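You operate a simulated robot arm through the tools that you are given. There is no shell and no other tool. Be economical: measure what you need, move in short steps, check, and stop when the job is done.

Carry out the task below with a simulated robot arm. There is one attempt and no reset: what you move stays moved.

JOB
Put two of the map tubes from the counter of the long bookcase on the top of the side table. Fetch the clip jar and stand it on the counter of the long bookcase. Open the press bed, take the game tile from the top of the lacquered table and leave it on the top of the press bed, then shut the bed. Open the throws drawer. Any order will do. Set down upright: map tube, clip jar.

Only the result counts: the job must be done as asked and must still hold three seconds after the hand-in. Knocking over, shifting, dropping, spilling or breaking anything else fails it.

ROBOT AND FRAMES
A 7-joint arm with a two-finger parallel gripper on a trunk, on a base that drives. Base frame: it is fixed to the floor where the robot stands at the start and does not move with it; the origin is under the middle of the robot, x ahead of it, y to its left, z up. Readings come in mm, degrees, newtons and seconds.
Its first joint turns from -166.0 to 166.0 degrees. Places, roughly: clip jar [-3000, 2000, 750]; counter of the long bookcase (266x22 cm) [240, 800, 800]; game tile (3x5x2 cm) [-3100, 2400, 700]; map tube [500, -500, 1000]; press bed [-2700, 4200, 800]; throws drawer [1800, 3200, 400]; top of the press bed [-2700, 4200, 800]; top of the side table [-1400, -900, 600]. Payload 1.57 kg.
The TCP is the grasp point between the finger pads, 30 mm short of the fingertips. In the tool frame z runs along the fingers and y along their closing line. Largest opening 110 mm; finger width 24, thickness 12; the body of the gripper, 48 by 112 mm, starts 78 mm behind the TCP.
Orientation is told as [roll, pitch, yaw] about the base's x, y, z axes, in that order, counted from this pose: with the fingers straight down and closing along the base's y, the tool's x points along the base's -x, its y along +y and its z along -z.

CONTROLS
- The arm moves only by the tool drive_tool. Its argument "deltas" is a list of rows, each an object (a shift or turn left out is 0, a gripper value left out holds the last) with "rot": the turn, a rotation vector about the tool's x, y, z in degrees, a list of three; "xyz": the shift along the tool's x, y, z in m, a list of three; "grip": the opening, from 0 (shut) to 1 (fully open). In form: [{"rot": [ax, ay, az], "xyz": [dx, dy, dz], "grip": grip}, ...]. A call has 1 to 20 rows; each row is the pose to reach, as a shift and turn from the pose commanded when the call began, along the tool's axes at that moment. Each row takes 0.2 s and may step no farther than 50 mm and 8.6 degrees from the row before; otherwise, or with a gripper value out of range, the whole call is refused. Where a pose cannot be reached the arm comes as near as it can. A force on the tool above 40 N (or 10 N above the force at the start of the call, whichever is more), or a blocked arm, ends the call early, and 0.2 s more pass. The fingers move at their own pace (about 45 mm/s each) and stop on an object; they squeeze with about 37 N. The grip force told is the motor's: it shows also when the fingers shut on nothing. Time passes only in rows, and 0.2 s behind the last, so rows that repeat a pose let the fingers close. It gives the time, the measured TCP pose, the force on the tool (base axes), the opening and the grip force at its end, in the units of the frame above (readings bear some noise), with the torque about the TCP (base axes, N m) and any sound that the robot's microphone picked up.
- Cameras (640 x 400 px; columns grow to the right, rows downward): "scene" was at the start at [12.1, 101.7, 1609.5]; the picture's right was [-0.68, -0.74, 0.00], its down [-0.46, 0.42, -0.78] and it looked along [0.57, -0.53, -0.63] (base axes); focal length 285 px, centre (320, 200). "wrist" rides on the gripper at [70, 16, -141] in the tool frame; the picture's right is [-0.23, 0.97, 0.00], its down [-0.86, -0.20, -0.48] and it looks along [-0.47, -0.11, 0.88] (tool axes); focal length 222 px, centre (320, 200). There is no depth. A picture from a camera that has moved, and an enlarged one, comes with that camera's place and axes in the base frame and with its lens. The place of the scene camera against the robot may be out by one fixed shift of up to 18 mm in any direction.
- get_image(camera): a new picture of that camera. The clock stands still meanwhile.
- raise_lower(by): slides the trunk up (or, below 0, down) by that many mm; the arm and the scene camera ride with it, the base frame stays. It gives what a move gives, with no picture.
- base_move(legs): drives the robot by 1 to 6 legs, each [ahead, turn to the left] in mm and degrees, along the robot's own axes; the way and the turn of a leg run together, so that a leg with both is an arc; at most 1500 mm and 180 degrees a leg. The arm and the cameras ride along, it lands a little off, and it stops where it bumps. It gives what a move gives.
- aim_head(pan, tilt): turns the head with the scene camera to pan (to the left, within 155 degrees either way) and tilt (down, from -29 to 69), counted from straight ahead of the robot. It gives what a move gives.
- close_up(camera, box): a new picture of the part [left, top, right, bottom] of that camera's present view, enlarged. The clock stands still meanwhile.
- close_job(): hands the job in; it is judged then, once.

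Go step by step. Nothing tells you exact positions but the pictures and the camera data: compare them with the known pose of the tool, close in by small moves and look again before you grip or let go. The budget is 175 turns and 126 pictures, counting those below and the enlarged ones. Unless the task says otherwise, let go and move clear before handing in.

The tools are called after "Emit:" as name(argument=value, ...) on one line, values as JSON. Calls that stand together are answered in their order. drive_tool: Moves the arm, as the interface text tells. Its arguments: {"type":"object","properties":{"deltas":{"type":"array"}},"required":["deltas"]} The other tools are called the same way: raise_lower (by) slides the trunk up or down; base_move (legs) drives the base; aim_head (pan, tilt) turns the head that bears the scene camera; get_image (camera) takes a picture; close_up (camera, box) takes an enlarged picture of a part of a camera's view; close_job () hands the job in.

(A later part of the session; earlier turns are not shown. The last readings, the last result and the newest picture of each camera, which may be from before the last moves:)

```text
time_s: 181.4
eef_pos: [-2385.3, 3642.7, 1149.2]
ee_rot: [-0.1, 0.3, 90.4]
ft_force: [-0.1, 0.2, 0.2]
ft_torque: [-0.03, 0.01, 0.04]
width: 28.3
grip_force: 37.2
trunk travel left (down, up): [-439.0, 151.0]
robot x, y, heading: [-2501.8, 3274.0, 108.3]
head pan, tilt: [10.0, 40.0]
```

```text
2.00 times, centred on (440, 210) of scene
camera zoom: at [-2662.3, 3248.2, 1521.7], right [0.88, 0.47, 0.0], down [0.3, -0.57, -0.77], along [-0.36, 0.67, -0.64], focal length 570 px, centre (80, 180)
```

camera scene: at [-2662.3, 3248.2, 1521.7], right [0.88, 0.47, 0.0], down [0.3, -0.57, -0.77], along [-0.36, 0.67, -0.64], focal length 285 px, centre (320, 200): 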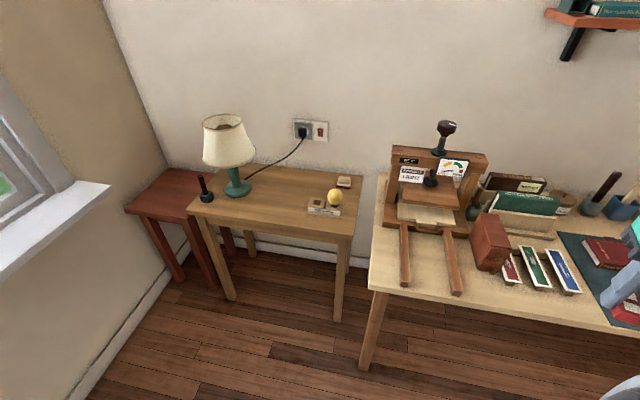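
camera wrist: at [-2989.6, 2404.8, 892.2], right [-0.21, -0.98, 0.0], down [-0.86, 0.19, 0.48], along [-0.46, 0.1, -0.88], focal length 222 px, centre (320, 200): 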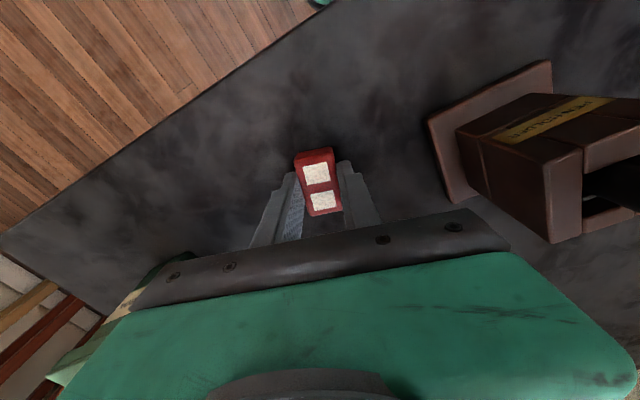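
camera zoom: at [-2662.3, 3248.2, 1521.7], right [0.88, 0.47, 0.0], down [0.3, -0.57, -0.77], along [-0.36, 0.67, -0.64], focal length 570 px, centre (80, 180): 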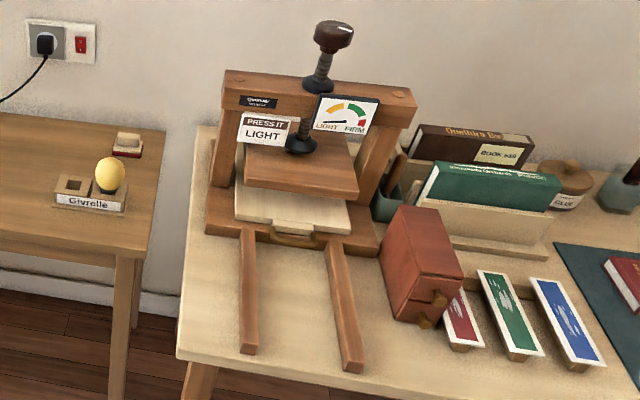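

The press has a light bed that slides out on two front rails, with a brass handle. I drive nearer, then set the tile down temporarily on the bench's free strip.

Emit:
base_move(legs=[[165, 0]])

Emit:
get_image(camera="wrist")

Emit:
get_image(camera="scene")

```text
time_s: 182.8
eef_pos: [-2437.5, 3796.1, 1148.5]
ee_rot: [-0.1, 0.3, 90.4]
ft_force: [-0.5, -0.8, 0.5]
ft_torque: [-0.02, -0.01, 0.01]
width: 28.4
grip_force: 37.0
trunk travel left (down, up): [-439.0, 151.0]
robot x, y, heading: [-2553.1, 3426.3, 108.4]
head pan, tilt: [10.0, 40.0]
```

```text
56 pictures are left
camera wrist: at [-2452.1, 3726.9, 1290.6], right [-0.98, 0.22, 0.0], down [0.19, 0.86, 0.47], along [0.11, 0.46, -0.88], focal length 222 px, centre (320, 200)
```

wrist: 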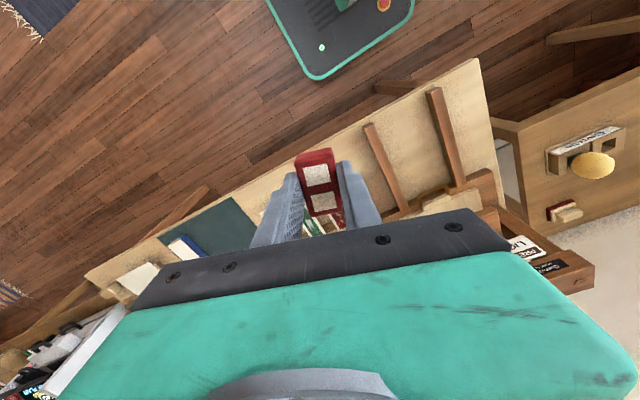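

```text
55 pictures are left
camera scene: at [-2713.1, 3402.1, 1521.6], right [0.88, 0.47, 0.0], down [0.3, -0.57, -0.77], along [-0.36, 0.67, -0.64], focal length 285 px, centre (320, 200)
```

scene: 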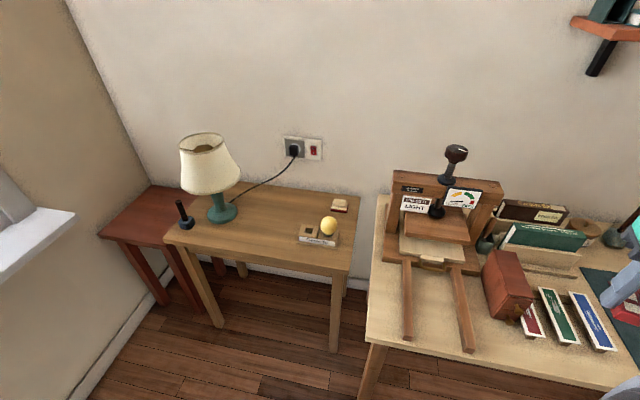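

Emit:
drive_tool(deltas=[{"xyz": [-0.04, 0.006, 0]}, {"xyz": [-0.079, 0.0125, 0]}])

Emit:
raise_lower(by=-290)

Emit:
get_image(camera="wrist")

```text
time_s: 183.4
eef_pos: [-2449.5, 3875.0, 1149.7]
ee_rot: [0.0, 0.3, 90.5]
ft_force: [-0.2, -0.7, 1.1]
ft_torque: [-0.02, 0.03, -0.02]
width: 28.5
grip_force: 36.9
trunk travel left (down, up): [-439.0, 151.0]
robot x, y, heading: [-2552.9, 3425.5, 108.3]
head pan, tilt: [10.0, 40.0]
```

```text
time_s: 186.4
eef_pos: [-2449.7, 3875.0, 861.1]
ee_rot: [-0.2, 0.2, 90.4]
ft_force: [0.2, 0.5, -0.2]
ft_torque: [0.0, -0.01, -0.03]
width: 28.4
grip_force: 37.0
trunk travel left (down, up): [-149.0, 441.0]
robot x, y, heading: [-2557.4, 3426.5, 108.1]
head pan, tilt: [10.0, 40.0]
```

```text
54 pictures are left
camera wrist: at [-2465.7, 3805.1, 1000.9], right [-0.98, 0.22, 0.0], down [0.19, 0.86, 0.48], along [0.11, 0.46, -0.88], focal length 222 px, centre (320, 200)
```

wrist: 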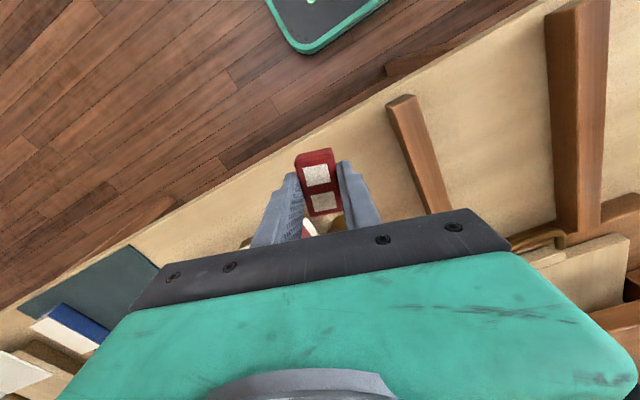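

Emit:
drive_tool(deltas=[{"xyz": [-0.037, 0.015, 0]}, {"xyz": [-0.037, 0.015, 0.03]}, {"xyz": [-0.037, 0.015, 0.045]}])

Emit:
get_image(camera="wrist")

```text
time_s: 187.2
eef_pos: [-2463.4, 3911.7, 815.4]
ee_rot: [-0.1, 0.2, 90.3]
ft_force: [-0.1, -0.1, 0.4]
ft_torque: [0.0, 0.01, -0.02]
width: 28.4
grip_force: 37.2
trunk travel left (down, up): [-149.0, 441.0]
robot x, y, heading: [-2552.6, 3429.4, 107.9]
head pan, tilt: [10.0, 40.0]
```

```text
53 pictures are left
camera wrist: at [-2480.6, 3842.3, 955.8], right [-0.98, 0.22, 0.0], down [0.19, 0.86, 0.48], along [0.11, 0.46, -0.88], focal length 222 px, centre (320, 200)
```

wrist: 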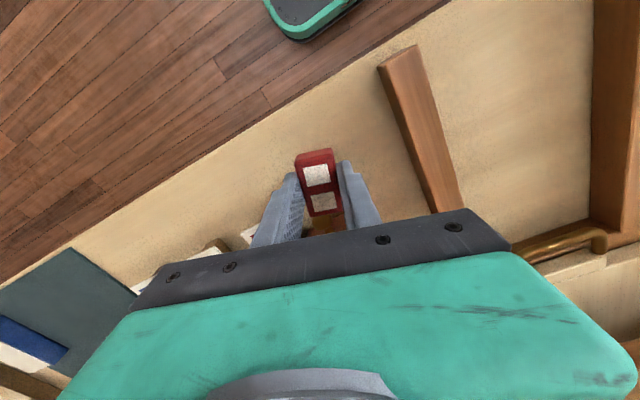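

Emit:
drive_tool(deltas=[{"xyz": [0, 0, 0.02]}, {"xyz": [0, 0, 0.035]}, {"xyz": [0, 0, 0.045]}])

Emit:
get_image(camera="wrist")

```text
time_s: 188.0
eef_pos: [-2464.2, 3912.7, 780.7]
ee_rot: [-0.4, -0.9, 90.5]
ft_force: [0.2, -1.2, 12.5]
ft_torque: [-0.33, 0.06, -0.01]
width: 28.3
grip_force: 36.9
trunk travel left (down, up): [-149.0, 441.0]
robot x, y, heading: [-2554.5, 3430.1, 108.2]
head pan, tilt: [10.0, 40.0]
stopped in row 3: the force on the tool passed its limit (the readings are from after the stop); the commanded pose is now the measured one
```

```text
52 pictures are left
camera wrist: at [-2480.6, 3840.7, 920.1], right [-0.98, 0.22, 0.0], down [0.19, 0.85, 0.49], along [0.11, 0.48, -0.87], focal length 222 px, centre (320, 200)
```

wrist: 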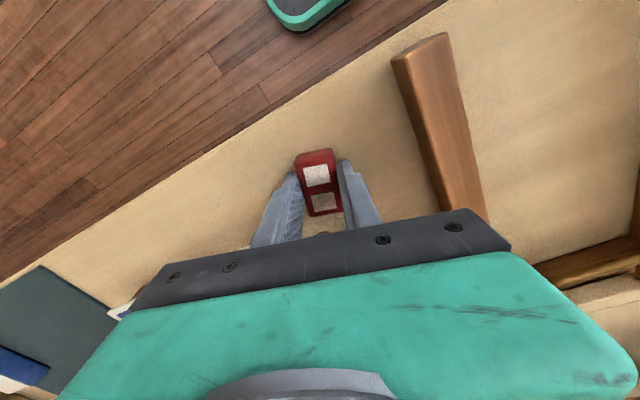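

The tile rests on the bench (bench top ≈ z 748). I release it, rise and level.

Emit:
drive_tool(deltas=[{"xyz": [0, 0, -0.001], "grip": 0.5}, {"xyz": [0, 0, -0.001]}, {"xyz": [0, 0, -0.001]}, {"xyz": [0, 0, -0.03], "rot": [-0.4, 0.9, 0]}, {"xyz": [0, 0, -0.07], "rot": [-0.4, 0.9, 0]}, {"xyz": [0, 0, -0.11], "rot": [-0.4, 0.9, 0]}, {"xyz": [0, 0, -0.15], "rot": [-0.4, 0.9, 0]}])

Emit:
close_up(camera="scene", box=[370, 140, 530, 340])

```text
time_s: 189.6
eef_pos: [-2465.3, 3910.9, 926.4]
ee_rot: [0.0, 0.5, 90.5]
ft_force: [-0.3, 0.2, -0.4]
ft_torque: [-0.04, 0.02, 0.0]
width: 55.0
grip_force: 0.1
trunk travel left (down, up): [-149.0, 441.0]
robot x, y, heading: [-2553.8, 3428.6, 108.4]
head pan, tilt: [10.0, 40.0]
```

```text
2.00 times, centred on (450, 240) of scene
camera zoom: at [-2713.0, 3402.3, 1231.6], right [0.88, 0.47, 0.0], down [0.3, -0.57, -0.77], along [-0.36, 0.67, -0.64], focal length 570 px, centre (60, 120)
```

zoom: 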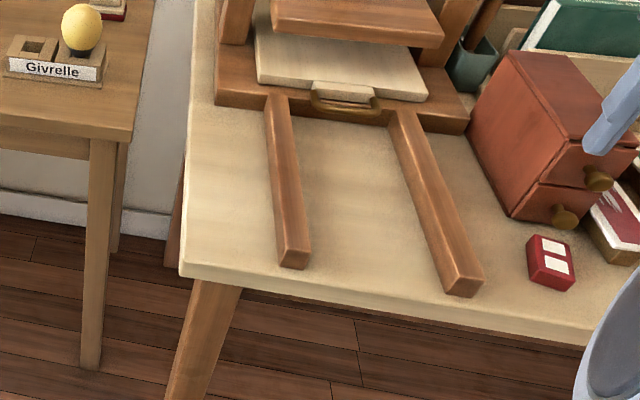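

Tile is parked. The bed's handle is a small brass bracket at its front, around (-2645,4035,800). I bring the hand above it with the fingers closing front-to-back and look.

Emit:
drive_tool(deltas=[{"xyz": [-0.005, 0.018, 0], "rot": [0, 0, 8.2]}, {"xyz": [-0.01, 0.036, 0], "rot": [0, 0, 16.4]}, {"xyz": [-0.02, 0.054, 0], "rot": [0, 0, 24.6]}, {"xyz": [-0.03, 0.072, 0], "rot": [0, 0, 32.8]}, {"xyz": [-0.04, 0.09, 0], "rot": [0, 0, 41]}, {"xyz": [-0.05, 0.11, 0], "rot": [0, 0, 49.2]}, {"xyz": [-0.06, 0.13, 0], "rot": [0, 0, 57.4]}, {"xyz": [-0.075, 0.15, 0], "rot": [0, 0, 65.6]}, {"xyz": [-0.089, 0.165, 0], "rot": [0, 0, 74]}])

Emit:
get_image(camera="wrist")

Emit:
get_image(camera="scene")

```text
time_s: 191.6
eef_pos: [-2630.8, 4000.1, 927.6]
ee_rot: [-0.3, 0.1, 16.3]
ft_force: [0.8, -0.1, 1.3]
ft_torque: [0.04, 0.02, 0.02]
width: 55.0
grip_force: 0.1
trunk travel left (down, up): [-149.0, 441.0]
robot x, y, heading: [-2554.0, 3424.5, 108.2]
head pan, tilt: [10.0, 40.0]
```

```text
50 pictures are left
camera wrist: at [-2702.1, 3996.4, 1069.8], right [-0.06, 1.0, -0.01], down [0.88, 0.05, 0.48], along [0.48, 0.02, -0.88], focal length 222 px, centre (320, 200)
```

wrist: 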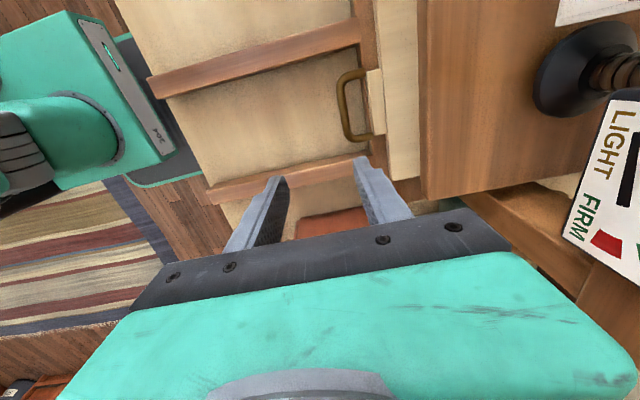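

```text
49 pictures are left
camera scene: at [-2713.0, 3401.7, 1231.7], right [0.88, 0.47, 0.0], down [0.3, -0.57, -0.77], along [-0.36, 0.67, -0.64], focal length 285 px, centre (320, 200)
```

scene: 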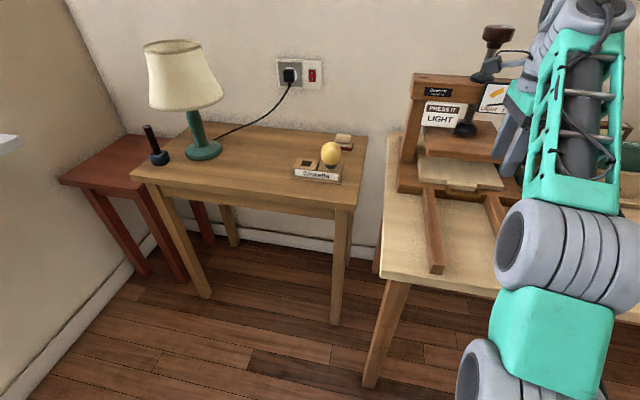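

The handle is a bail with about 30 mm of gap behind the bar, bar centre near (-2673,4026). I centre over it with a narrower opening and come down a bit.

Emit:
drive_tool(deltas=[{"xyz": [0.0165, 0.018, 0], "grip": 0.3}, {"xyz": [0.033, 0.0367, 0]}, {"xyz": [0.033, 0.0367, 0.03]}, {"xyz": [0.033, 0.0367, 0.06]}])

Emit:
get_image(camera="wrist")

```text
time_s: 192.6
eef_pos: [-2672.9, 4025.5, 867.6]
ee_rot: [-0.3, 0.1, 16.3]
ft_force: [0.3, 0.9, -0.7]
ft_torque: [-0.03, -0.02, 0.01]
width: 33.1
grip_force: 0.1
out of reach, approached as far as the arm can: row 1, 2
trunk travel left (down, up): [-149.0, 441.0]
robot x, y, heading: [-2554.5, 3426.3, 108.3]
head pan, tilt: [10.0, 40.0]
```

```text
48 pictures are left
camera wrist: at [-2744.5, 4021.3, 1008.3], right [-0.06, 1.0, -0.01], down [0.88, 0.05, 0.48], along [0.48, 0.02, -0.88], focal length 222 px, centre (320, 200)
```

wrist: 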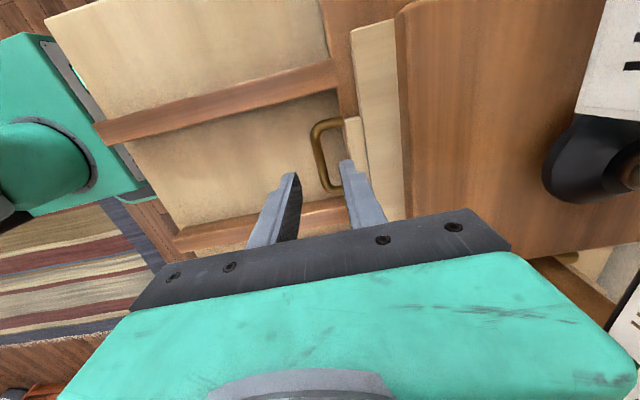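

Emit:
drive_tool(deltas=[{"xyz": [0, -0.002, 0], "grip": 0.23}, {"xyz": [0, -0.002, 0.02]}, {"xyz": [0, -0.002, 0.04]}, {"xyz": [0, -0.002, 0.055]}, {"xyz": [0, -0.002, 0.064]}])

Emit:
get_image(camera="wrist")

```text
time_s: 193.8
eef_pos: [-2671.7, 4022.2, 803.1]
ee_rot: [-0.3, 0.1, 16.4]
ft_force: [0.4, -0.1, 0.2]
ft_torque: [-0.01, 0.0, 0.01]
width: 25.6
grip_force: 0.1
trunk travel left (down, up): [-149.0, 441.0]
robot x, y, heading: [-2549.7, 3428.3, 108.3]
head pan, tilt: [10.0, 40.0]
```

```text
47 pictures are left
camera wrist: at [-2743.2, 4018.8, 944.0], right [-0.06, 1.0, -0.01], down [0.88, 0.05, 0.48], along [0.48, 0.02, -0.88], focal length 222 px, centre (320, 200)
```

wrist: 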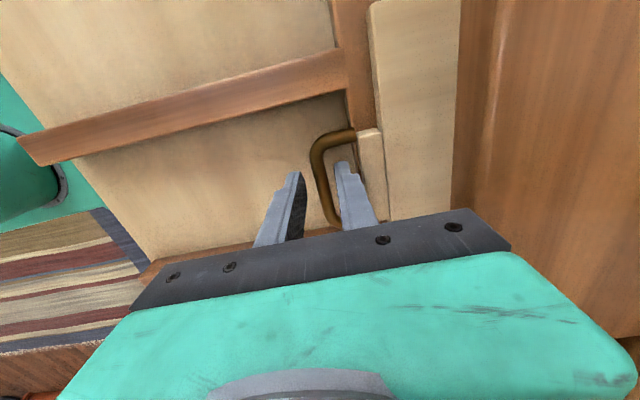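

The bar is between the fingers. Close and pull toward me.

Emit:
drive_tool(deltas=[{"xyz": [0, 0, 0], "grip": 0}, {"xyz": [0, 0, 0]}, {"xyz": [0, 0, 0]}, {"xyz": [0, -0.015, 0]}, {"xyz": [0, -0.03, 0]}, {"xyz": [0, -0.05, 0]}])

Emit:
get_image(camera="wrist")

```text
time_s: 195.2
eef_pos: [-2657.5, 3973.5, 803.0]
ee_rot: [-0.4, 0.1, 16.5]
ft_force: [0.8, -0.4, -0.2]
ft_torque: [0.11, -0.23, 0.7]
width: 9.7
grip_force: 28.0
trunk travel left (down, up): [-149.0, 441.0]
robot x, y, heading: [-2555.3, 3426.5, 108.5]
head pan, tilt: [10.0, 40.0]
```

```text
46 pictures are left
camera wrist: at [-2729.0, 3970.3, 943.9], right [-0.06, 1.0, -0.01], down [0.88, 0.05, 0.48], along [0.48, 0.02, -0.88], focal length 222 px, centre (320, 200)
```

wrist: 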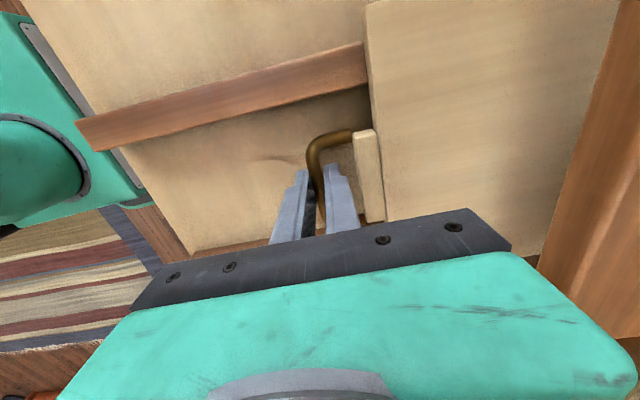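

The bed slides out easily. I continue pulling.

Emit:
drive_tool(deltas=[{"xyz": [0, -0.02, 0]}, {"xyz": [0, -0.04, 0]}, {"xyz": [0, -0.06, 0]}, {"xyz": [0, -0.08, 0]}, {"xyz": [0, -0.1, 0]}, {"xyz": [0, -0.12, 0]}])

Emit:
get_image(camera="wrist")

```text
time_s: 196.6
eef_pos: [-2623.5, 3857.9, 803.5]
ee_rot: [-0.6, 0.2, 16.5]
ft_force: [-6.8, -3.2, -19.3]
ft_torque: [0.0, -0.05, 0.69]
width: 9.9
grip_force: 28.4
trunk travel left (down, up): [-149.0, 441.0]
robot x, y, heading: [-2554.1, 3429.1, 108.2]
head pan, tilt: [10.0, 40.0]
```

```text
45 pictures are left
camera wrist: at [-2695.1, 3855.3, 943.8], right [-0.06, 1.0, -0.01], down [0.88, 0.06, 0.48], along [0.48, 0.02, -0.88], focal length 222 px, centre (320, 200)
```

wrist: 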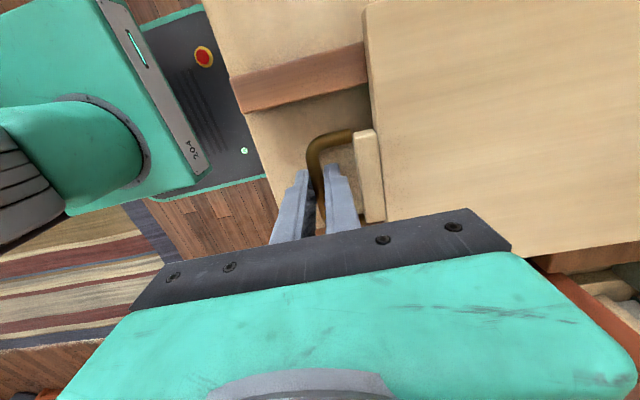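

Emit:
drive_tool(deltas=[{"xyz": [0, -0.005, 0]}, {"xyz": [0, -0.01, 0]}])

```text
time_s: 197.2
eef_pos: [-2621.3, 3849.9, 802.4]
ee_rot: [-0.4, 0.2, 16.5]
ft_force: [-5.3, -1.1, -23.5]
ft_torque: [0.01, 0.06, 0.66]
width: 9.9
grip_force: 28.0
trunk travel left (down, up): [-149.0, 441.0]
robot x, y, heading: [-2555.1, 3433.1, 108.1]
head pan, tilt: [10.0, 40.0]
```

Opened about 180 mm, which is ample. I release the handle and rise.

Emit:
drive_tool(deltas=[{"xyz": [0, 0, 0], "grip": 0.23}, {"xyz": [0, 0, 0]}, {"xyz": [0, 0, -0.03]}, {"xyz": [0, 0, -0.07]}, {"xyz": [0, 0, -0.11]}])

Emit:
get_image(camera="scene")

```text
time_s: 198.2
eef_pos: [-2618.7, 3833.9, 784.6]
ee_rot: [-12.0, 1.1, 13.8]
ft_force: [-7.2, 1.6, 11.7]
ft_torque: [0.27, 0.17, 0.11]
width: 25.4
grip_force: 0.2
trunk travel left (down, up): [-149.0, 441.0]
robot x, y, heading: [-2554.1, 3428.8, 108.5]
head pan, tilt: [10.0, 40.0]
stopped in row 4: the force on the tool passed its limit (the readings are from after the stop); the commanded pose is now the measured one
```

```text
44 pictures are left
camera scene: at [-2713.6, 3401.0, 1231.5], right [0.88, 0.48, 0.0], down [0.31, -0.56, -0.77], along [-0.36, 0.67, -0.64], focal length 285 px, centre (320, 200)
```

scene: 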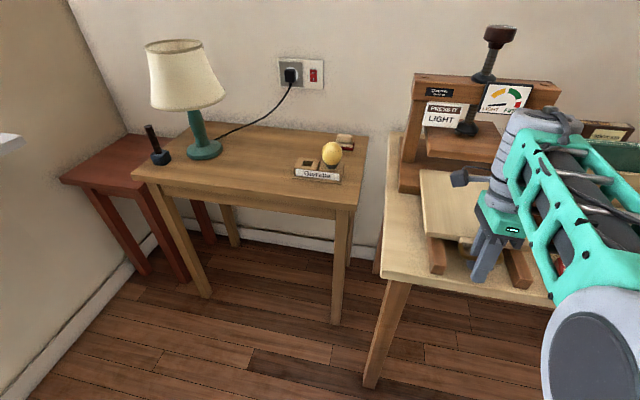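

Something is pressing on the arm. Let me look at it before moving.

Emit:
aim_head(pan=-5, tilt=60)

Emit:
get_image(camera="scene")

Emit:
get_image(camera="wrist")

```text
time_s: 199.0
eef_pos: [-2618.1, 3833.6, 784.2]
ee_rot: [-12.2, 1.0, 13.8]
ft_force: [-9.2, 5.0, 25.9]
ft_torque: [0.69, 0.16, 0.2]
width: 26.2
grip_force: 0.8
trunk travel left (down, up): [-149.0, 441.0]
robot x, y, heading: [-2553.3, 3430.6, 108.3]
head pan, tilt: [-5.0, 60.0]
```

```text
43 pictures are left
camera scene: at [-2688.8, 3390.9, 1205.1], right [0.97, 0.23, 0.0], down [0.2, -0.84, -0.5], along [-0.12, 0.49, -0.87], focal length 285 px, centre (320, 200)
```

scene: 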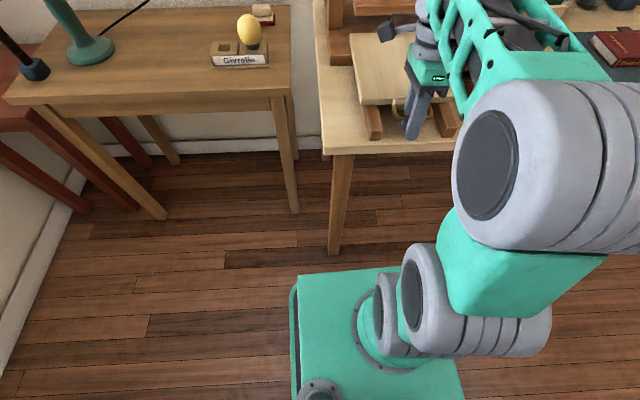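

```text
42 pictures are left
camera wrist: at [-2694.0, 3861.7, 919.8], right [-0.01, 0.98, -0.21], down [0.86, 0.11, 0.49], along [0.51, -0.18, -0.84], focal length 222 px, centre (320, 200)
```

wrist: 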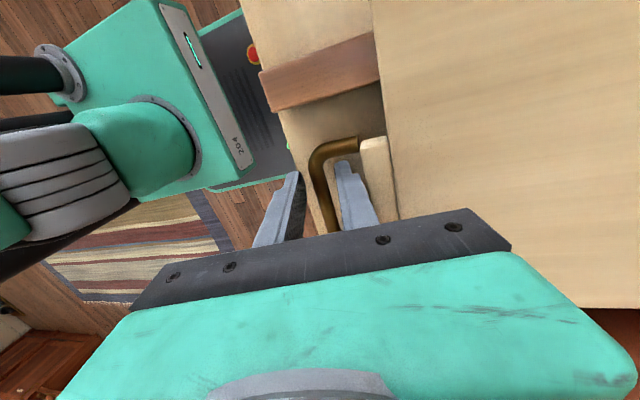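

Emit:
raise_lower(by=25)

```text
time_s: 199.7
eef_pos: [-2617.2, 3832.1, 807.2]
ee_rot: [-12.5, 1.2, 13.7]
ft_force: [-0.2, -0.4, 0.7]
ft_torque: [0.01, 0.04, 0.02]
width: 25.4
grip_force: 0.2
trunk travel left (down, up): [-174.0, 416.0]
robot x, y, heading: [-2554.1, 3427.3, 108.7]
head pan, tilt: [-5.0, 60.0]
```

Free now. I rise further with the trunk.

Emit:
raise_lower(by=125)

Emit:
drive_tool(deltas=[{"rot": [-6, 0, 0]}, {"rot": [-12, -1, 0]}])

Emit:
get_image(camera="wrist")

```text
time_s: 201.3
eef_pos: [-2617.5, 3834.1, 931.9]
ee_rot: [-12.4, 1.2, 13.7]
ft_force: [-0.4, 0.1, -0.1]
ft_torque: [-0.01, 0.01, 0.0]
width: 25.3
grip_force: 0.1
trunk travel left (down, up): [-299.0, 291.0]
robot x, y, heading: [-2553.7, 3426.7, 108.4]
head pan, tilt: [-5.0, 60.0]
```

```text
time_s: 201.9
eef_pos: [-2617.6, 3834.3, 933.0]
ee_rot: [-0.3, 0.1, 13.8]
ft_force: [0.5, 1.2, -1.0]
ft_torque: [-0.07, -0.01, 0.03]
width: 25.0
grip_force: 0.1
out of reach, approached as far as the arm can: row 1
trunk travel left (down, up): [-299.0, 291.0]
robot x, y, heading: [-2552.5, 3429.3, 108.4]
head pan, tilt: [-5.0, 60.0]
```

```text
41 pictures are left
camera wrist: at [-2689.1, 3834.9, 1073.6], right [-0.01, 1.0, -0.01], down [0.88, 0.01, 0.48], along [0.48, 0.0, -0.88], focal length 222 px, centre (320, 200)
```

wrist: 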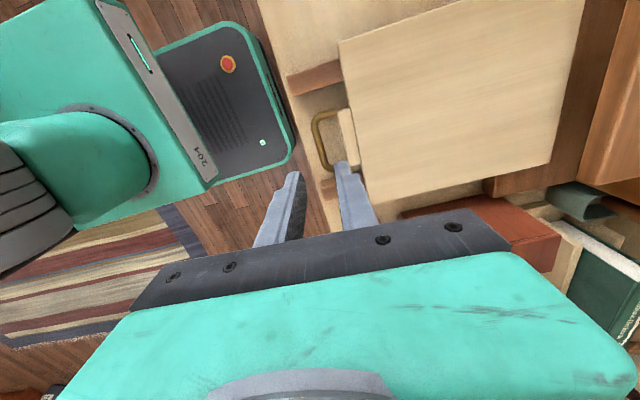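

The bed is open and clear. Now back to the parked tile.

Emit:
drive_tool(deltas=[{"xyz": [-0.017, 0.004, 0], "rot": [0, 0, -7.7], "grip": 0.55}, {"xyz": [-0.034, 0.008, 0], "rot": [0, 0, -15.4]}, {"xyz": [-0.05, 0.012, 0], "rot": [0, 0, -23]}, {"xyz": [-0.067, 0.016, 0], "rot": [0, 0, -30.7]}, {"xyz": [-0.084, 0.02, 0], "rot": [0, 0, -38.4]}, {"xyz": [-0.1, 0.024, 0], "rot": [0, 0, -46]}, {"xyz": [-0.117, 0.028, 0], "rot": [0, 0, -53.7]}, {"xyz": [-0.134, 0.032, 0], "rot": [0, 0, -61.4]}, {"xyz": [-0.15, 0.036, 0], "rot": [0, 0, -69]}, {"xyz": [-0.168, 0.039, 0], "rot": [0, 0, -76.7]}])

Emit:
get_image(camera="wrist")

```text
time_s: 204.1
eef_pos: [-2463.1, 3911.1, 932.2]
ee_rot: [0.0, 0.4, 90.6]
ft_force: [0.0, 0.2, 0.0]
ft_torque: [0.0, -0.02, 0.0]
width: 60.5
grip_force: 0.0
trunk travel left (down, up): [-299.0, 291.0]
robot x, y, heading: [-2552.6, 3428.3, 108.3]
head pan, tilt: [-5.0, 60.0]
```

```text
40 pictures are left
camera wrist: at [-2478.2, 3842.3, 1073.9], right [-0.98, 0.22, 0.0], down [0.19, 0.86, 0.47], along [0.1, 0.46, -0.88], focal length 222 px, centre (320, 200)
```

wrist: 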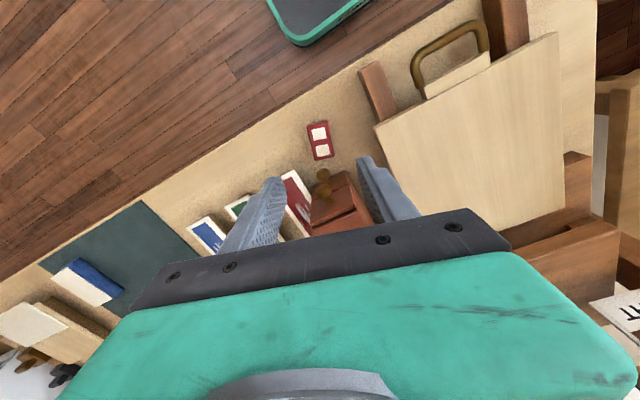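

Emit:
drive_tool(deltas=[{"xyz": [0, 0, 0.04]}, {"xyz": [0, 0, 0.08]}, {"xyz": [0, 0, 0.115]}, {"xyz": [0, 0, 0.135]}, {"xyz": [0, 0, 0.147]}, {"xyz": [0, 0, 0.148], "grip": 0.0}, {"xyz": [0, 0, 0.148]}, {"xyz": [0, 0, 0.148]}, {"xyz": [0, 0, 0.148]}])

Emit:
drive_tool(deltas=[{"xyz": [0, 0, -0.03]}, {"xyz": [0, 0, -0.07]}, {"xyz": [0, 0, -0.11]}, {"xyz": [0, 0, -0.15]}])

Emit:
get_image(camera="wrist")

```text
time_s: 206.1
eef_pos: [-2464.4, 3910.9, 784.7]
ee_rot: [0.1, 0.4, 90.6]
ft_force: [0.1, -0.4, 0.8]
ft_torque: [0.0, -0.01, 0.02]
width: 28.4
grip_force: 32.7
trunk travel left (down, up): [-299.0, 291.0]
robot x, y, heading: [-2550.5, 3428.8, 108.2]
head pan, tilt: [-5.0, 60.0]
```

```text
time_s: 207.1
eef_pos: [-2464.5, 3912.2, 932.8]
ee_rot: [0.1, 0.4, 90.4]
ft_force: [0.7, -0.3, -0.2]
ft_torque: [-0.03, 0.02, -0.01]
width: 28.9
grip_force: 37.2
trunk travel left (down, up): [-299.0, 291.0]
robot x, y, heading: [-2557.3, 3424.0, 108.6]
head pan, tilt: [-5.0, 60.0]
```

```text
39 pictures are left
camera wrist: at [-2480.0, 3843.8, 1074.9], right [-0.98, 0.22, 0.0], down [0.19, 0.86, 0.47], along [0.1, 0.46, -0.88], focal length 222 px, centre (320, 200)
```

wrist: 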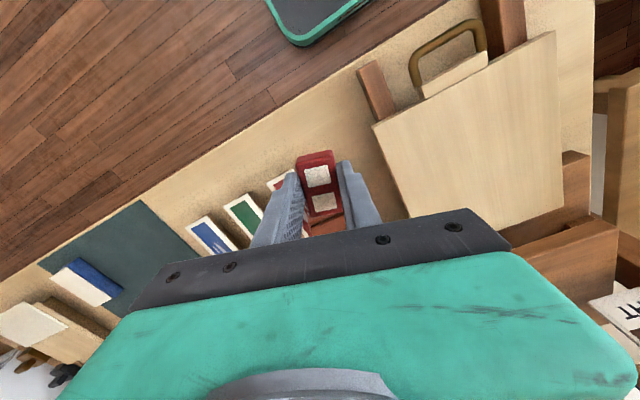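

Tile in hand again. I carry it over the bed's front edge strip (clear of the platen), turning its long side along the front.

Emit:
drive_tool(deltas=[{"xyz": [0.001, 0.0166, 0], "rot": [0, 0, 7.4]}, {"xyz": [0.002, 0.033, 0], "rot": [0, 0, 14.9]}, {"xyz": [0.003, 0.05, 0], "rot": [0, 0, 22.3]}, {"xyz": [0.004, 0.066, 0], "rot": [0, 0, 29.8]}, {"xyz": [0.005, 0.083, 0], "rot": [0, 0, 37.2]}, {"xyz": [0.006, 0.099, 0], "rot": [0, 0, 44.6]}, {"xyz": [0.007, 0.116, 0], "rot": [0, 0, 52]}, {"xyz": [0.008, 0.132, 0], "rot": [0, 0, 59.5]}, {"xyz": [0.009, 0.149, 0], "rot": [0, 0, 67]}, {"xyz": [0.01, 0.1655, 0], "rot": [0, 0, 74.4]}])

Emit:
get_image(camera="wrist")

```text
time_s: 209.3
eef_pos: [-2627.9, 3902.4, 935.4]
ee_rot: [-0.4, 0.2, 15.9]
ft_force: [0.1, -0.7, -1.0]
ft_torque: [-0.01, 0.01, 0.01]
width: 28.7
grip_force: 37.4
trunk travel left (down, up): [-299.0, 291.0]
robot x, y, heading: [-2553.4, 3428.5, 108.1]
head pan, tilt: [-5.0, 60.0]
```

```text
38 pictures are left
camera wrist: at [-2699.2, 3898.9, 1076.0], right [-0.05, 1.0, -0.01], down [0.88, 0.05, 0.48], along [0.48, 0.02, -0.88], focal length 222 px, centre (320, 200)
```

wrist: 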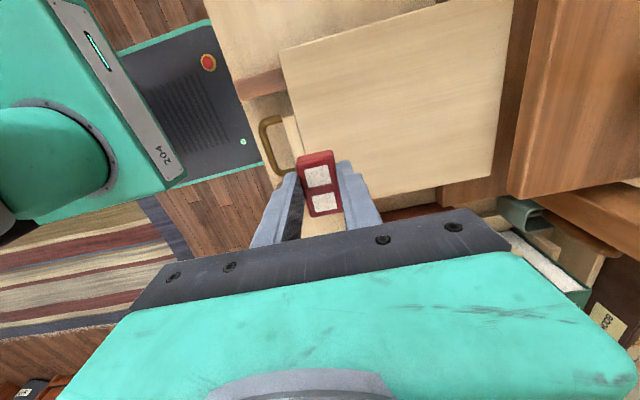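

Emit:
drive_tool(deltas=[{"xyz": [0, 0, 0.04]}, {"xyz": [0, 0, 0.07]}, {"xyz": [0, 0, 0.08]}])

Emit:
drive_tool(deltas=[{"xyz": [0, 0, 0.004]}, {"xyz": [0, 0, 0.008]}, {"xyz": [0, 0, 0.012]}, {"xyz": [0, 0, 0.016]}, {"xyz": [0, 0, 0.02]}, {"xyz": [0, 0, 0.024]}, {"xyz": [0, 0, 0.028]}, {"xyz": [0, 0, 0.032]}])

Emit:
get_image(camera="wrist")

```text
time_s: 210.1
eef_pos: [-2628.7, 3900.9, 853.7]
ee_rot: [-0.4, 0.2, 16.1]
ft_force: [0.0, -0.5, -0.9]
ft_torque: [0.02, 0.03, 0.02]
width: 28.5
grip_force: 37.0
trunk travel left (down, up): [-299.0, 291.0]
robot x, y, heading: [-2555.3, 3426.1, 108.5]
head pan, tilt: [-5.0, 60.0]
```

```text
time_s: 211.9
eef_pos: [-2631.4, 3903.2, 829.0]
ee_rot: [0.5, 0.0, 16.1]
ft_force: [-0.7, 0.5, 12.0]
ft_torque: [-0.11, 0.08, -0.03]
width: 28.3
grip_force: 36.6
trunk travel left (down, up): [-299.0, 291.0]
robot x, y, heading: [-2553.9, 3423.2, 108.5]
head pan, tilt: [-5.0, 60.0]
stopped in row 8: the force on the tool passed its limit (the readings are from after the stop); the commanded pose is now the measured one
```

```text
37 pictures are left
camera wrist: at [-2701.1, 3897.5, 969.2], right [-0.05, 1.0, 0.01], down [0.88, 0.04, 0.48], along [0.48, 0.03, -0.88], focal length 222 px, centre (320, 200)
```

wrist: 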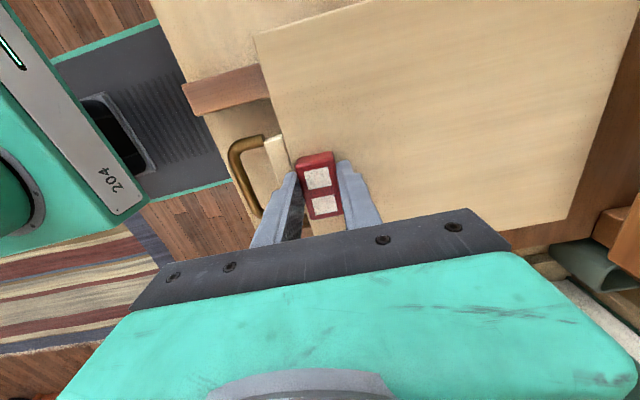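

The tile is on the bed (bed top ≈ z 797). I release and rise.

Emit:
drive_tool(deltas=[{"xyz": [0, 0, -0.001], "grip": 0.45}, {"xyz": [0, 0, -0.001]}, {"xyz": [0, 0, -0.03], "rot": [0.5, 0, 0]}, {"xyz": [0, 0, -0.07], "rot": [0.5, 0, 0]}, {"xyz": [0, 0, -0.1], "rot": [0.5, 0, 0]}])

Emit:
get_image(camera="wrist")

```text
time_s: 213.1
eef_pos: [-2629.8, 3900.9, 924.8]
ee_rot: [-0.3, 0.1, 16.2]
ft_force: [-0.3, 0.2, -0.3]
ft_torque: [0.0, -0.02, -0.01]
width: 49.8
grip_force: 0.0
trunk travel left (down, up): [-299.0, 291.0]
robot x, y, heading: [-2556.8, 3424.8, 108.4]
head pan, tilt: [-5.0, 60.0]
```

```text
36 pictures are left
camera wrist: at [-2701.2, 3898.4, 1065.4], right [-0.05, 1.0, -0.01], down [0.88, 0.05, 0.48], along [0.48, 0.02, -0.88], focal length 222 px, centre (320, 200)
```

wrist: 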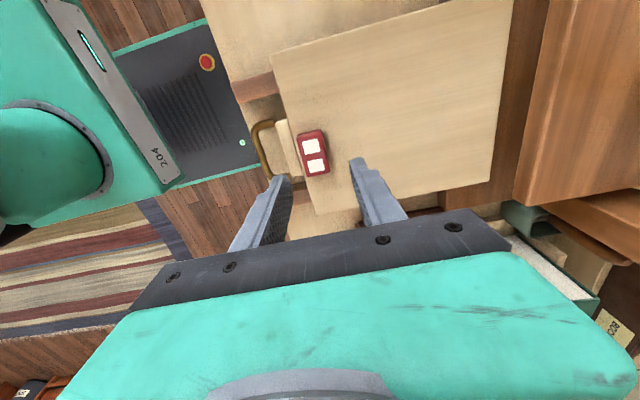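

The tile lies on the bed. To push it shut I back the base 80 mm for better reach, then straddle the handle again.

Emit:
base_move(legs=[[-80, 0]])

Emit:
get_image(camera="wrist")

```text
time_s: 214.2
eef_pos: [-2604.8, 3825.5, 924.0]
ee_rot: [-0.4, 0.1, 16.1]
ft_force: [-0.2, 0.0, -0.2]
ft_torque: [-0.01, -0.06, -0.03]
width: 49.7
grip_force: 0.1
trunk travel left (down, up): [-299.0, 291.0]
robot x, y, heading: [-2528.3, 3350.1, 108.5]
head pan, tilt: [-5.0, 60.0]
```

```text
35 pictures are left
camera wrist: at [-2676.1, 3821.9, 1065.3], right [-0.05, 1.0, -0.01], down [0.88, 0.05, 0.48], along [0.48, 0.02, -0.88], focal length 222 px, centre (320, 200)
```

wrist: 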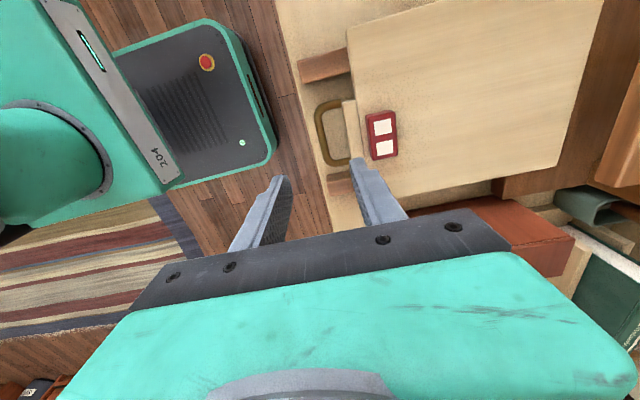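

Emit:
drive_tool(deltas=[{"xyz": [0.013, 0.002, 0], "grip": 0.24}, {"xyz": [0.013, 0.002, 0.03]}, {"xyz": [0.013, 0.002, 0.06]}, {"xyz": [0.013, 0.002, 0.08]}])

Emit:
get_image(camera="wrist")

```text
time_s: 215.2
eef_pos: [-2618.9, 3823.0, 842.3]
ee_rot: [-0.4, 0.1, 16.1]
ft_force: [-0.5, 0.5, 0.8]
ft_torque: [0.0, 0.0, 0.0]
width: 26.4
grip_force: 0.1
trunk travel left (down, up): [-299.0, 291.0]
robot x, y, heading: [-2530.6, 3352.4, 108.4]
head pan, tilt: [-5.0, 60.0]
```

```text
34 pictures are left
camera wrist: at [-2690.0, 3819.4, 983.5], right [-0.05, 1.0, -0.01], down [0.88, 0.05, 0.48], along [0.48, 0.02, -0.88], focal length 222 px, centre (320, 200)
```

wrist: 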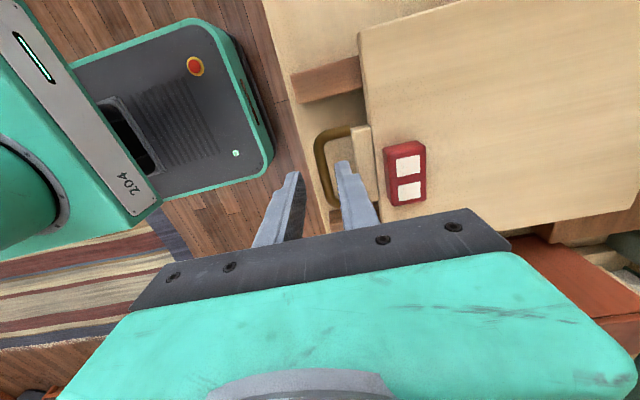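

Emit:
drive_tool(deltas=[{"xyz": [0, 0, 0.02]}, {"xyz": [0, 0, 0.038]}, {"xyz": [0, 0.004, 0.038]}, {"xyz": [0, 0.008, 0.038]}, {"xyz": [0, 0.012, 0.038]}, {"xyz": [0, 0.02, 0.038]}, {"xyz": [0, 0.03, 0.038]}, {"xyz": [0, 0.042, 0.038]}, {"xyz": [0, 0.055, 0.038]}, {"xyz": [0, 0.07, 0.038]}, {"xyz": [0, 0.085, 0.038]}, {"xyz": [0, 0.1, 0.038]}, {"xyz": [0, 0.115, 0.038]}, {"xyz": [0, 0.13, 0.038]}, {"xyz": [0, 0.145, 0.038]}])

Emit:
get_image(camera="wrist")

```text
time_s: 218.4
eef_pos: [-2659.5, 3961.9, 804.7]
ee_rot: [-0.4, 0.1, 16.1]
ft_force: [-0.5, 0.8, 0.4]
ft_torque: [0.0, -0.01, -0.03]
width: 26.3
grip_force: 0.0
trunk travel left (down, up): [-299.0, 291.0]
robot x, y, heading: [-2526.9, 3354.4, 108.2]
head pan, tilt: [-5.0, 60.0]
```

```text
33 pictures are left
camera wrist: at [-2730.4, 3959.7, 946.8], right [-0.05, 1.0, 0.0], down [0.88, 0.05, 0.48], along [0.48, 0.02, -0.88], focal length 222 px, centre (320, 200)
```

wrist: 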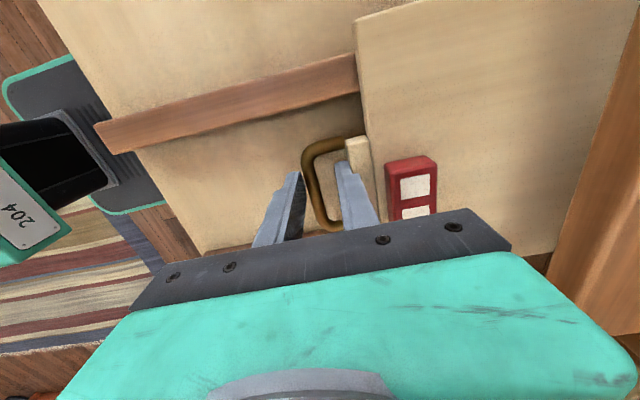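

Emit:
drive_tool(deltas=[{"xyz": [0, 0.012, 0]}, {"xyz": [0, 0.025, 0]}, {"xyz": [0, 0.038, 0]}, {"xyz": [0, 0.05, 0]}, {"xyz": [0, 0.058, 0]}, {"xyz": [0, 0.064, 0]}, {"xyz": [0, 0.07, 0]}, {"xyz": [0, 0.076, 0]}, {"xyz": [0, 0.082, 0]}, {"xyz": [0, 0.088, 0]}])

Emit:
get_image(camera="wrist")

```text
time_s: 220.3
eef_pos: [-2677.7, 4030.1, 805.4]
ee_rot: [-1.3, 0.0, 16.2]
ft_force: [4.3, -16.5, 9.7]
ft_torque: [-0.28, 0.03, 0.2]
width: 22.5
grip_force: 0.0
trunk travel left (down, up): [-299.0, 291.0]
robot x, y, heading: [-2527.4, 3353.3, 108.4]
head pan, tilt: [-5.0, 60.0]
stopped in row 9: the force on the tool passed its limit (the readings are from after the stop); the commanded pose is now the measured one
```

```text
32 pictures are left
camera wrist: at [-2749.8, 4029.1, 945.9], right [-0.05, 1.0, -0.02], down [0.88, 0.06, 0.48], along [0.48, 0.01, -0.88], focal length 222 px, centre (320, 200)
```

wrist: 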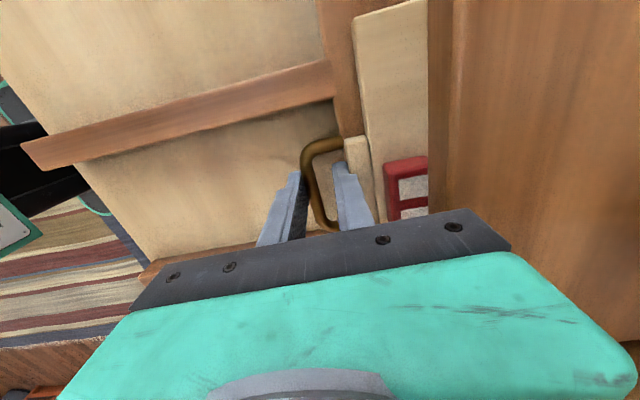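

The stop matches the original shut position. I rise clear and verify.

Emit:
drive_tool(deltas=[{"xyz": [0, -0.005, 0]}, {"xyz": [0, -0.006, -0.02]}, {"xyz": [0, -0.006, -0.05], "rot": [-1, 0, 0]}, {"xyz": [0, -0.006, -0.09], "rot": [-1, 0, 0]}, {"xyz": [0, -0.03, -0.12], "rot": [-1, 0, 0]}, {"xyz": [0, -0.07, -0.12], "rot": [-1, 0, 0]}, {"xyz": [0, -0.11, -0.12], "rot": [-1, 0, 0]}])

Emit:
get_image(camera="wrist")

Emit:
aim_head(pan=10, tilt=40)

Emit:
close_up(camera="scene", box=[360, 80, 560, 280])

```text
time_s: 221.9
eef_pos: [-2649.3, 3929.7, 928.5]
ee_rot: [-0.2, 0.1, 16.2]
ft_force: [-0.1, 0.4, -0.3]
ft_torque: [-0.02, 0.03, -0.02]
width: 26.4
grip_force: 0.0
trunk travel left (down, up): [-299.0, 291.0]
robot x, y, heading: [-2526.0, 3348.0, 108.5]
head pan, tilt: [-5.0, 60.0]
```

```text
31 pictures are left
camera wrist: at [-2720.5, 3926.1, 1068.5], right [-0.05, 1.0, 0.0], down [0.88, 0.05, 0.48], along [0.48, 0.02, -0.88], focal length 222 px, centre (320, 200)
```

wrist: 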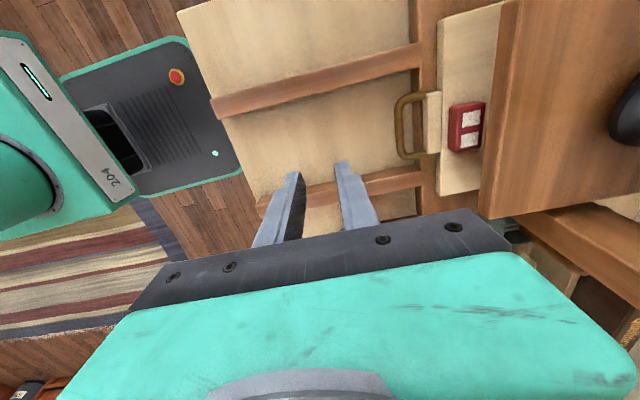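

```text
time_s: 222.7
eef_pos: [-2649.4, 3929.7, 927.5]
ee_rot: [-0.2, 0.2, 16.2]
ft_force: [-0.1, -0.2, -0.7]
ft_torque: [0.01, -0.01, -0.03]
width: 26.4
grip_force: 0.0
trunk travel left (down, up): [-299.0, 291.0]
robot x, y, heading: [-2530.1, 3346.5, 108.3]
head pan, tilt: [10.0, 40.0]
```

```text
2.00 times, centred on (460, 180) of scene
camera zoom: at [-2687.5, 3324.5, 1381.6], right [0.88, 0.48, 0.0], down [0.31, -0.57, -0.77], along [-0.36, 0.67, -0.64], focal length 570 px, centre (40, 240)
```

zoom: 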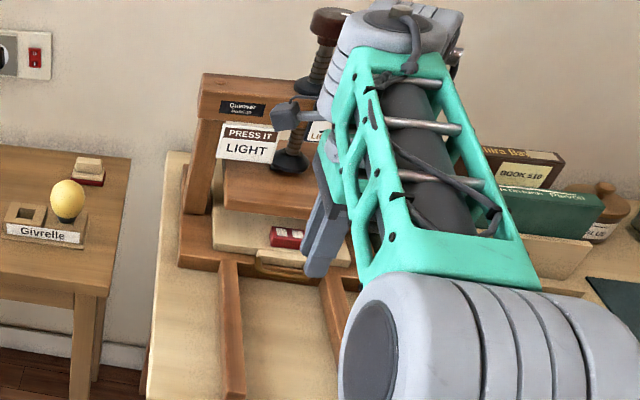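

Shut, with the tile on the bed's front. Now I fold in, raise, and drive back to the black table for the clip jar.

Emit:
drive_tool(deltas=[{"xyz": [0, -0.04, -0.02]}, {"xyz": [0, -0.08, -0.04]}, {"xyz": [0, -0.11, -0.06], "grip": 0.7}])

Emit:
raise_lower(by=250)

Emit:
base_move(legs=[[0, -18], [-1100, 0], [0, 104]])

Emit:
aim_head(pan=15, tilt=50)

Emit:
get_image(camera="scene")

```text
time_s: 223.5
eef_pos: [-2619.2, 3821.3, 986.0]
ee_rot: [-0.3, 0.2, 16.3]
ft_force: [-0.4, 0.3, -0.2]
ft_torque: [-0.02, 0.0, 0.03]
width: 60.2
grip_force: 0.0
trunk travel left (down, up): [-299.0, 291.0]
robot x, y, heading: [-2528.2, 3349.9, 108.4]
head pan, tilt: [10.0, 40.0]
```

```text
time_s: 226.1
eef_pos: [-2618.3, 3822.4, 1236.4]
ee_rot: [-0.3, 0.1, 16.3]
ft_force: [0.0, 0.3, -0.3]
ft_torque: [0.0, 0.01, -0.01]
width: 76.8
grip_force: 0.1
trunk travel left (down, up): [-549.0, 41.0]
robot x, y, heading: [-2529.3, 3351.9, 108.4]
head pan, tilt: [10.0, 40.0]
```

```text
time_s: 237.0
eef_pos: [-2995.0, 2204.9, 1235.8]
ee_rot: [-0.3, 0.0, 100.6]
ft_force: [0.5, -0.5, -0.1]
ft_torque: [-0.02, -0.02, 0.0]
width: 77.2
grip_force: 0.1
trunk travel left (down, up): [-549.0, 41.0]
robot x, y, heading: [-2517.6, 2248.4, -167.0]
head pan, tilt: [10.0, 40.0]
```

```text
time_s: 237.7
eef_pos: [-2996.6, 2205.7, 1236.3]
ee_rot: [-0.3, 0.0, 100.8]
ft_force: [-0.3, -0.6, -0.2]
ft_torque: [0.02, 0.01, -0.02]
width: 77.1
grip_force: 0.1
trunk travel left (down, up): [-549.0, 41.0]
robot x, y, heading: [-2523.5, 2250.5, -167.2]
head pan, tilt: [15.0, 50.0]
```

```text
29 pictures are left
camera scene: at [-2483.9, 2083.2, 1617.5], right [-0.47, 0.88, 0.0], down [0.68, 0.36, -0.64], along [-0.57, -0.3, -0.77], focal length 285 px, centre (320, 200)
```

scene: 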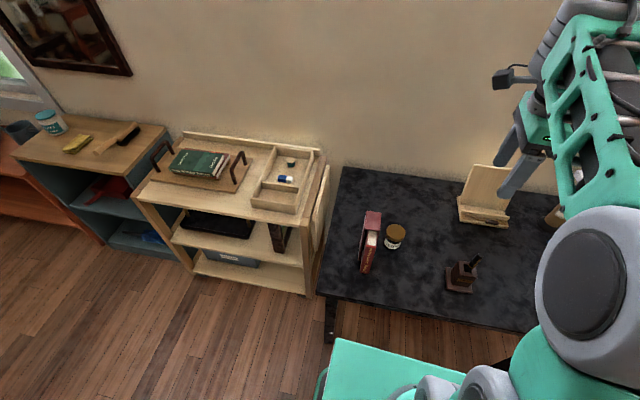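

The jar is at about (-3074,2060), books on its left. I move above it with fingers closing along the books' face.

Emit:
drive_tool(deltas=[{"xyz": [0.032, 0.026, 0]}, {"xyz": [0.064, 0.052, 0]}, {"xyz": [0.096, 0.078, 0]}, {"xyz": [0.128, 0.1035, 0], "rot": [0, 0, -2]}])

Emit:
raise_lower(by=-240)

Emit:
get_image(camera="wrist")

```text
time_s: 238.7
eef_pos: [-3075.2, 2060.3, 1234.7]
ee_rot: [-0.3, 0.1, 102.8]
ft_force: [0.5, 0.9, -0.4]
ft_torque: [-0.03, 0.02, -0.02]
width: 77.0
grip_force: 0.1
trunk travel left (down, up): [-549.0, 41.0]
robot x, y, heading: [-2517.1, 2253.9, -167.1]
head pan, tilt: [15.0, 50.0]
```

```text
time_s: 241.2
eef_pos: [-3074.4, 2060.8, 995.5]
ee_rot: [-0.4, 0.2, 102.7]
ft_force: [-0.3, -0.3, 0.3]
ft_torque: [-0.03, 0.0, -0.02]
width: 76.9
grip_force: 0.0
trunk travel left (down, up): [-309.0, 281.0]
robot x, y, heading: [-2518.7, 2252.5, -166.8]
head pan, tilt: [15.0, 50.0]
```

```text
28 pictures are left
camera wrist: at [-3076.0, 1989.7, 1136.2], right [-1.0, 0.01, -0.01], down [0.0, 0.88, 0.48], along [0.01, 0.48, -0.88], focal length 222 px, centre (320, 200)
```

wrist: 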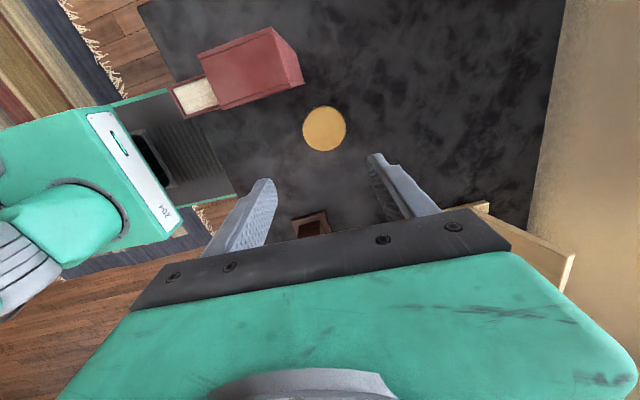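

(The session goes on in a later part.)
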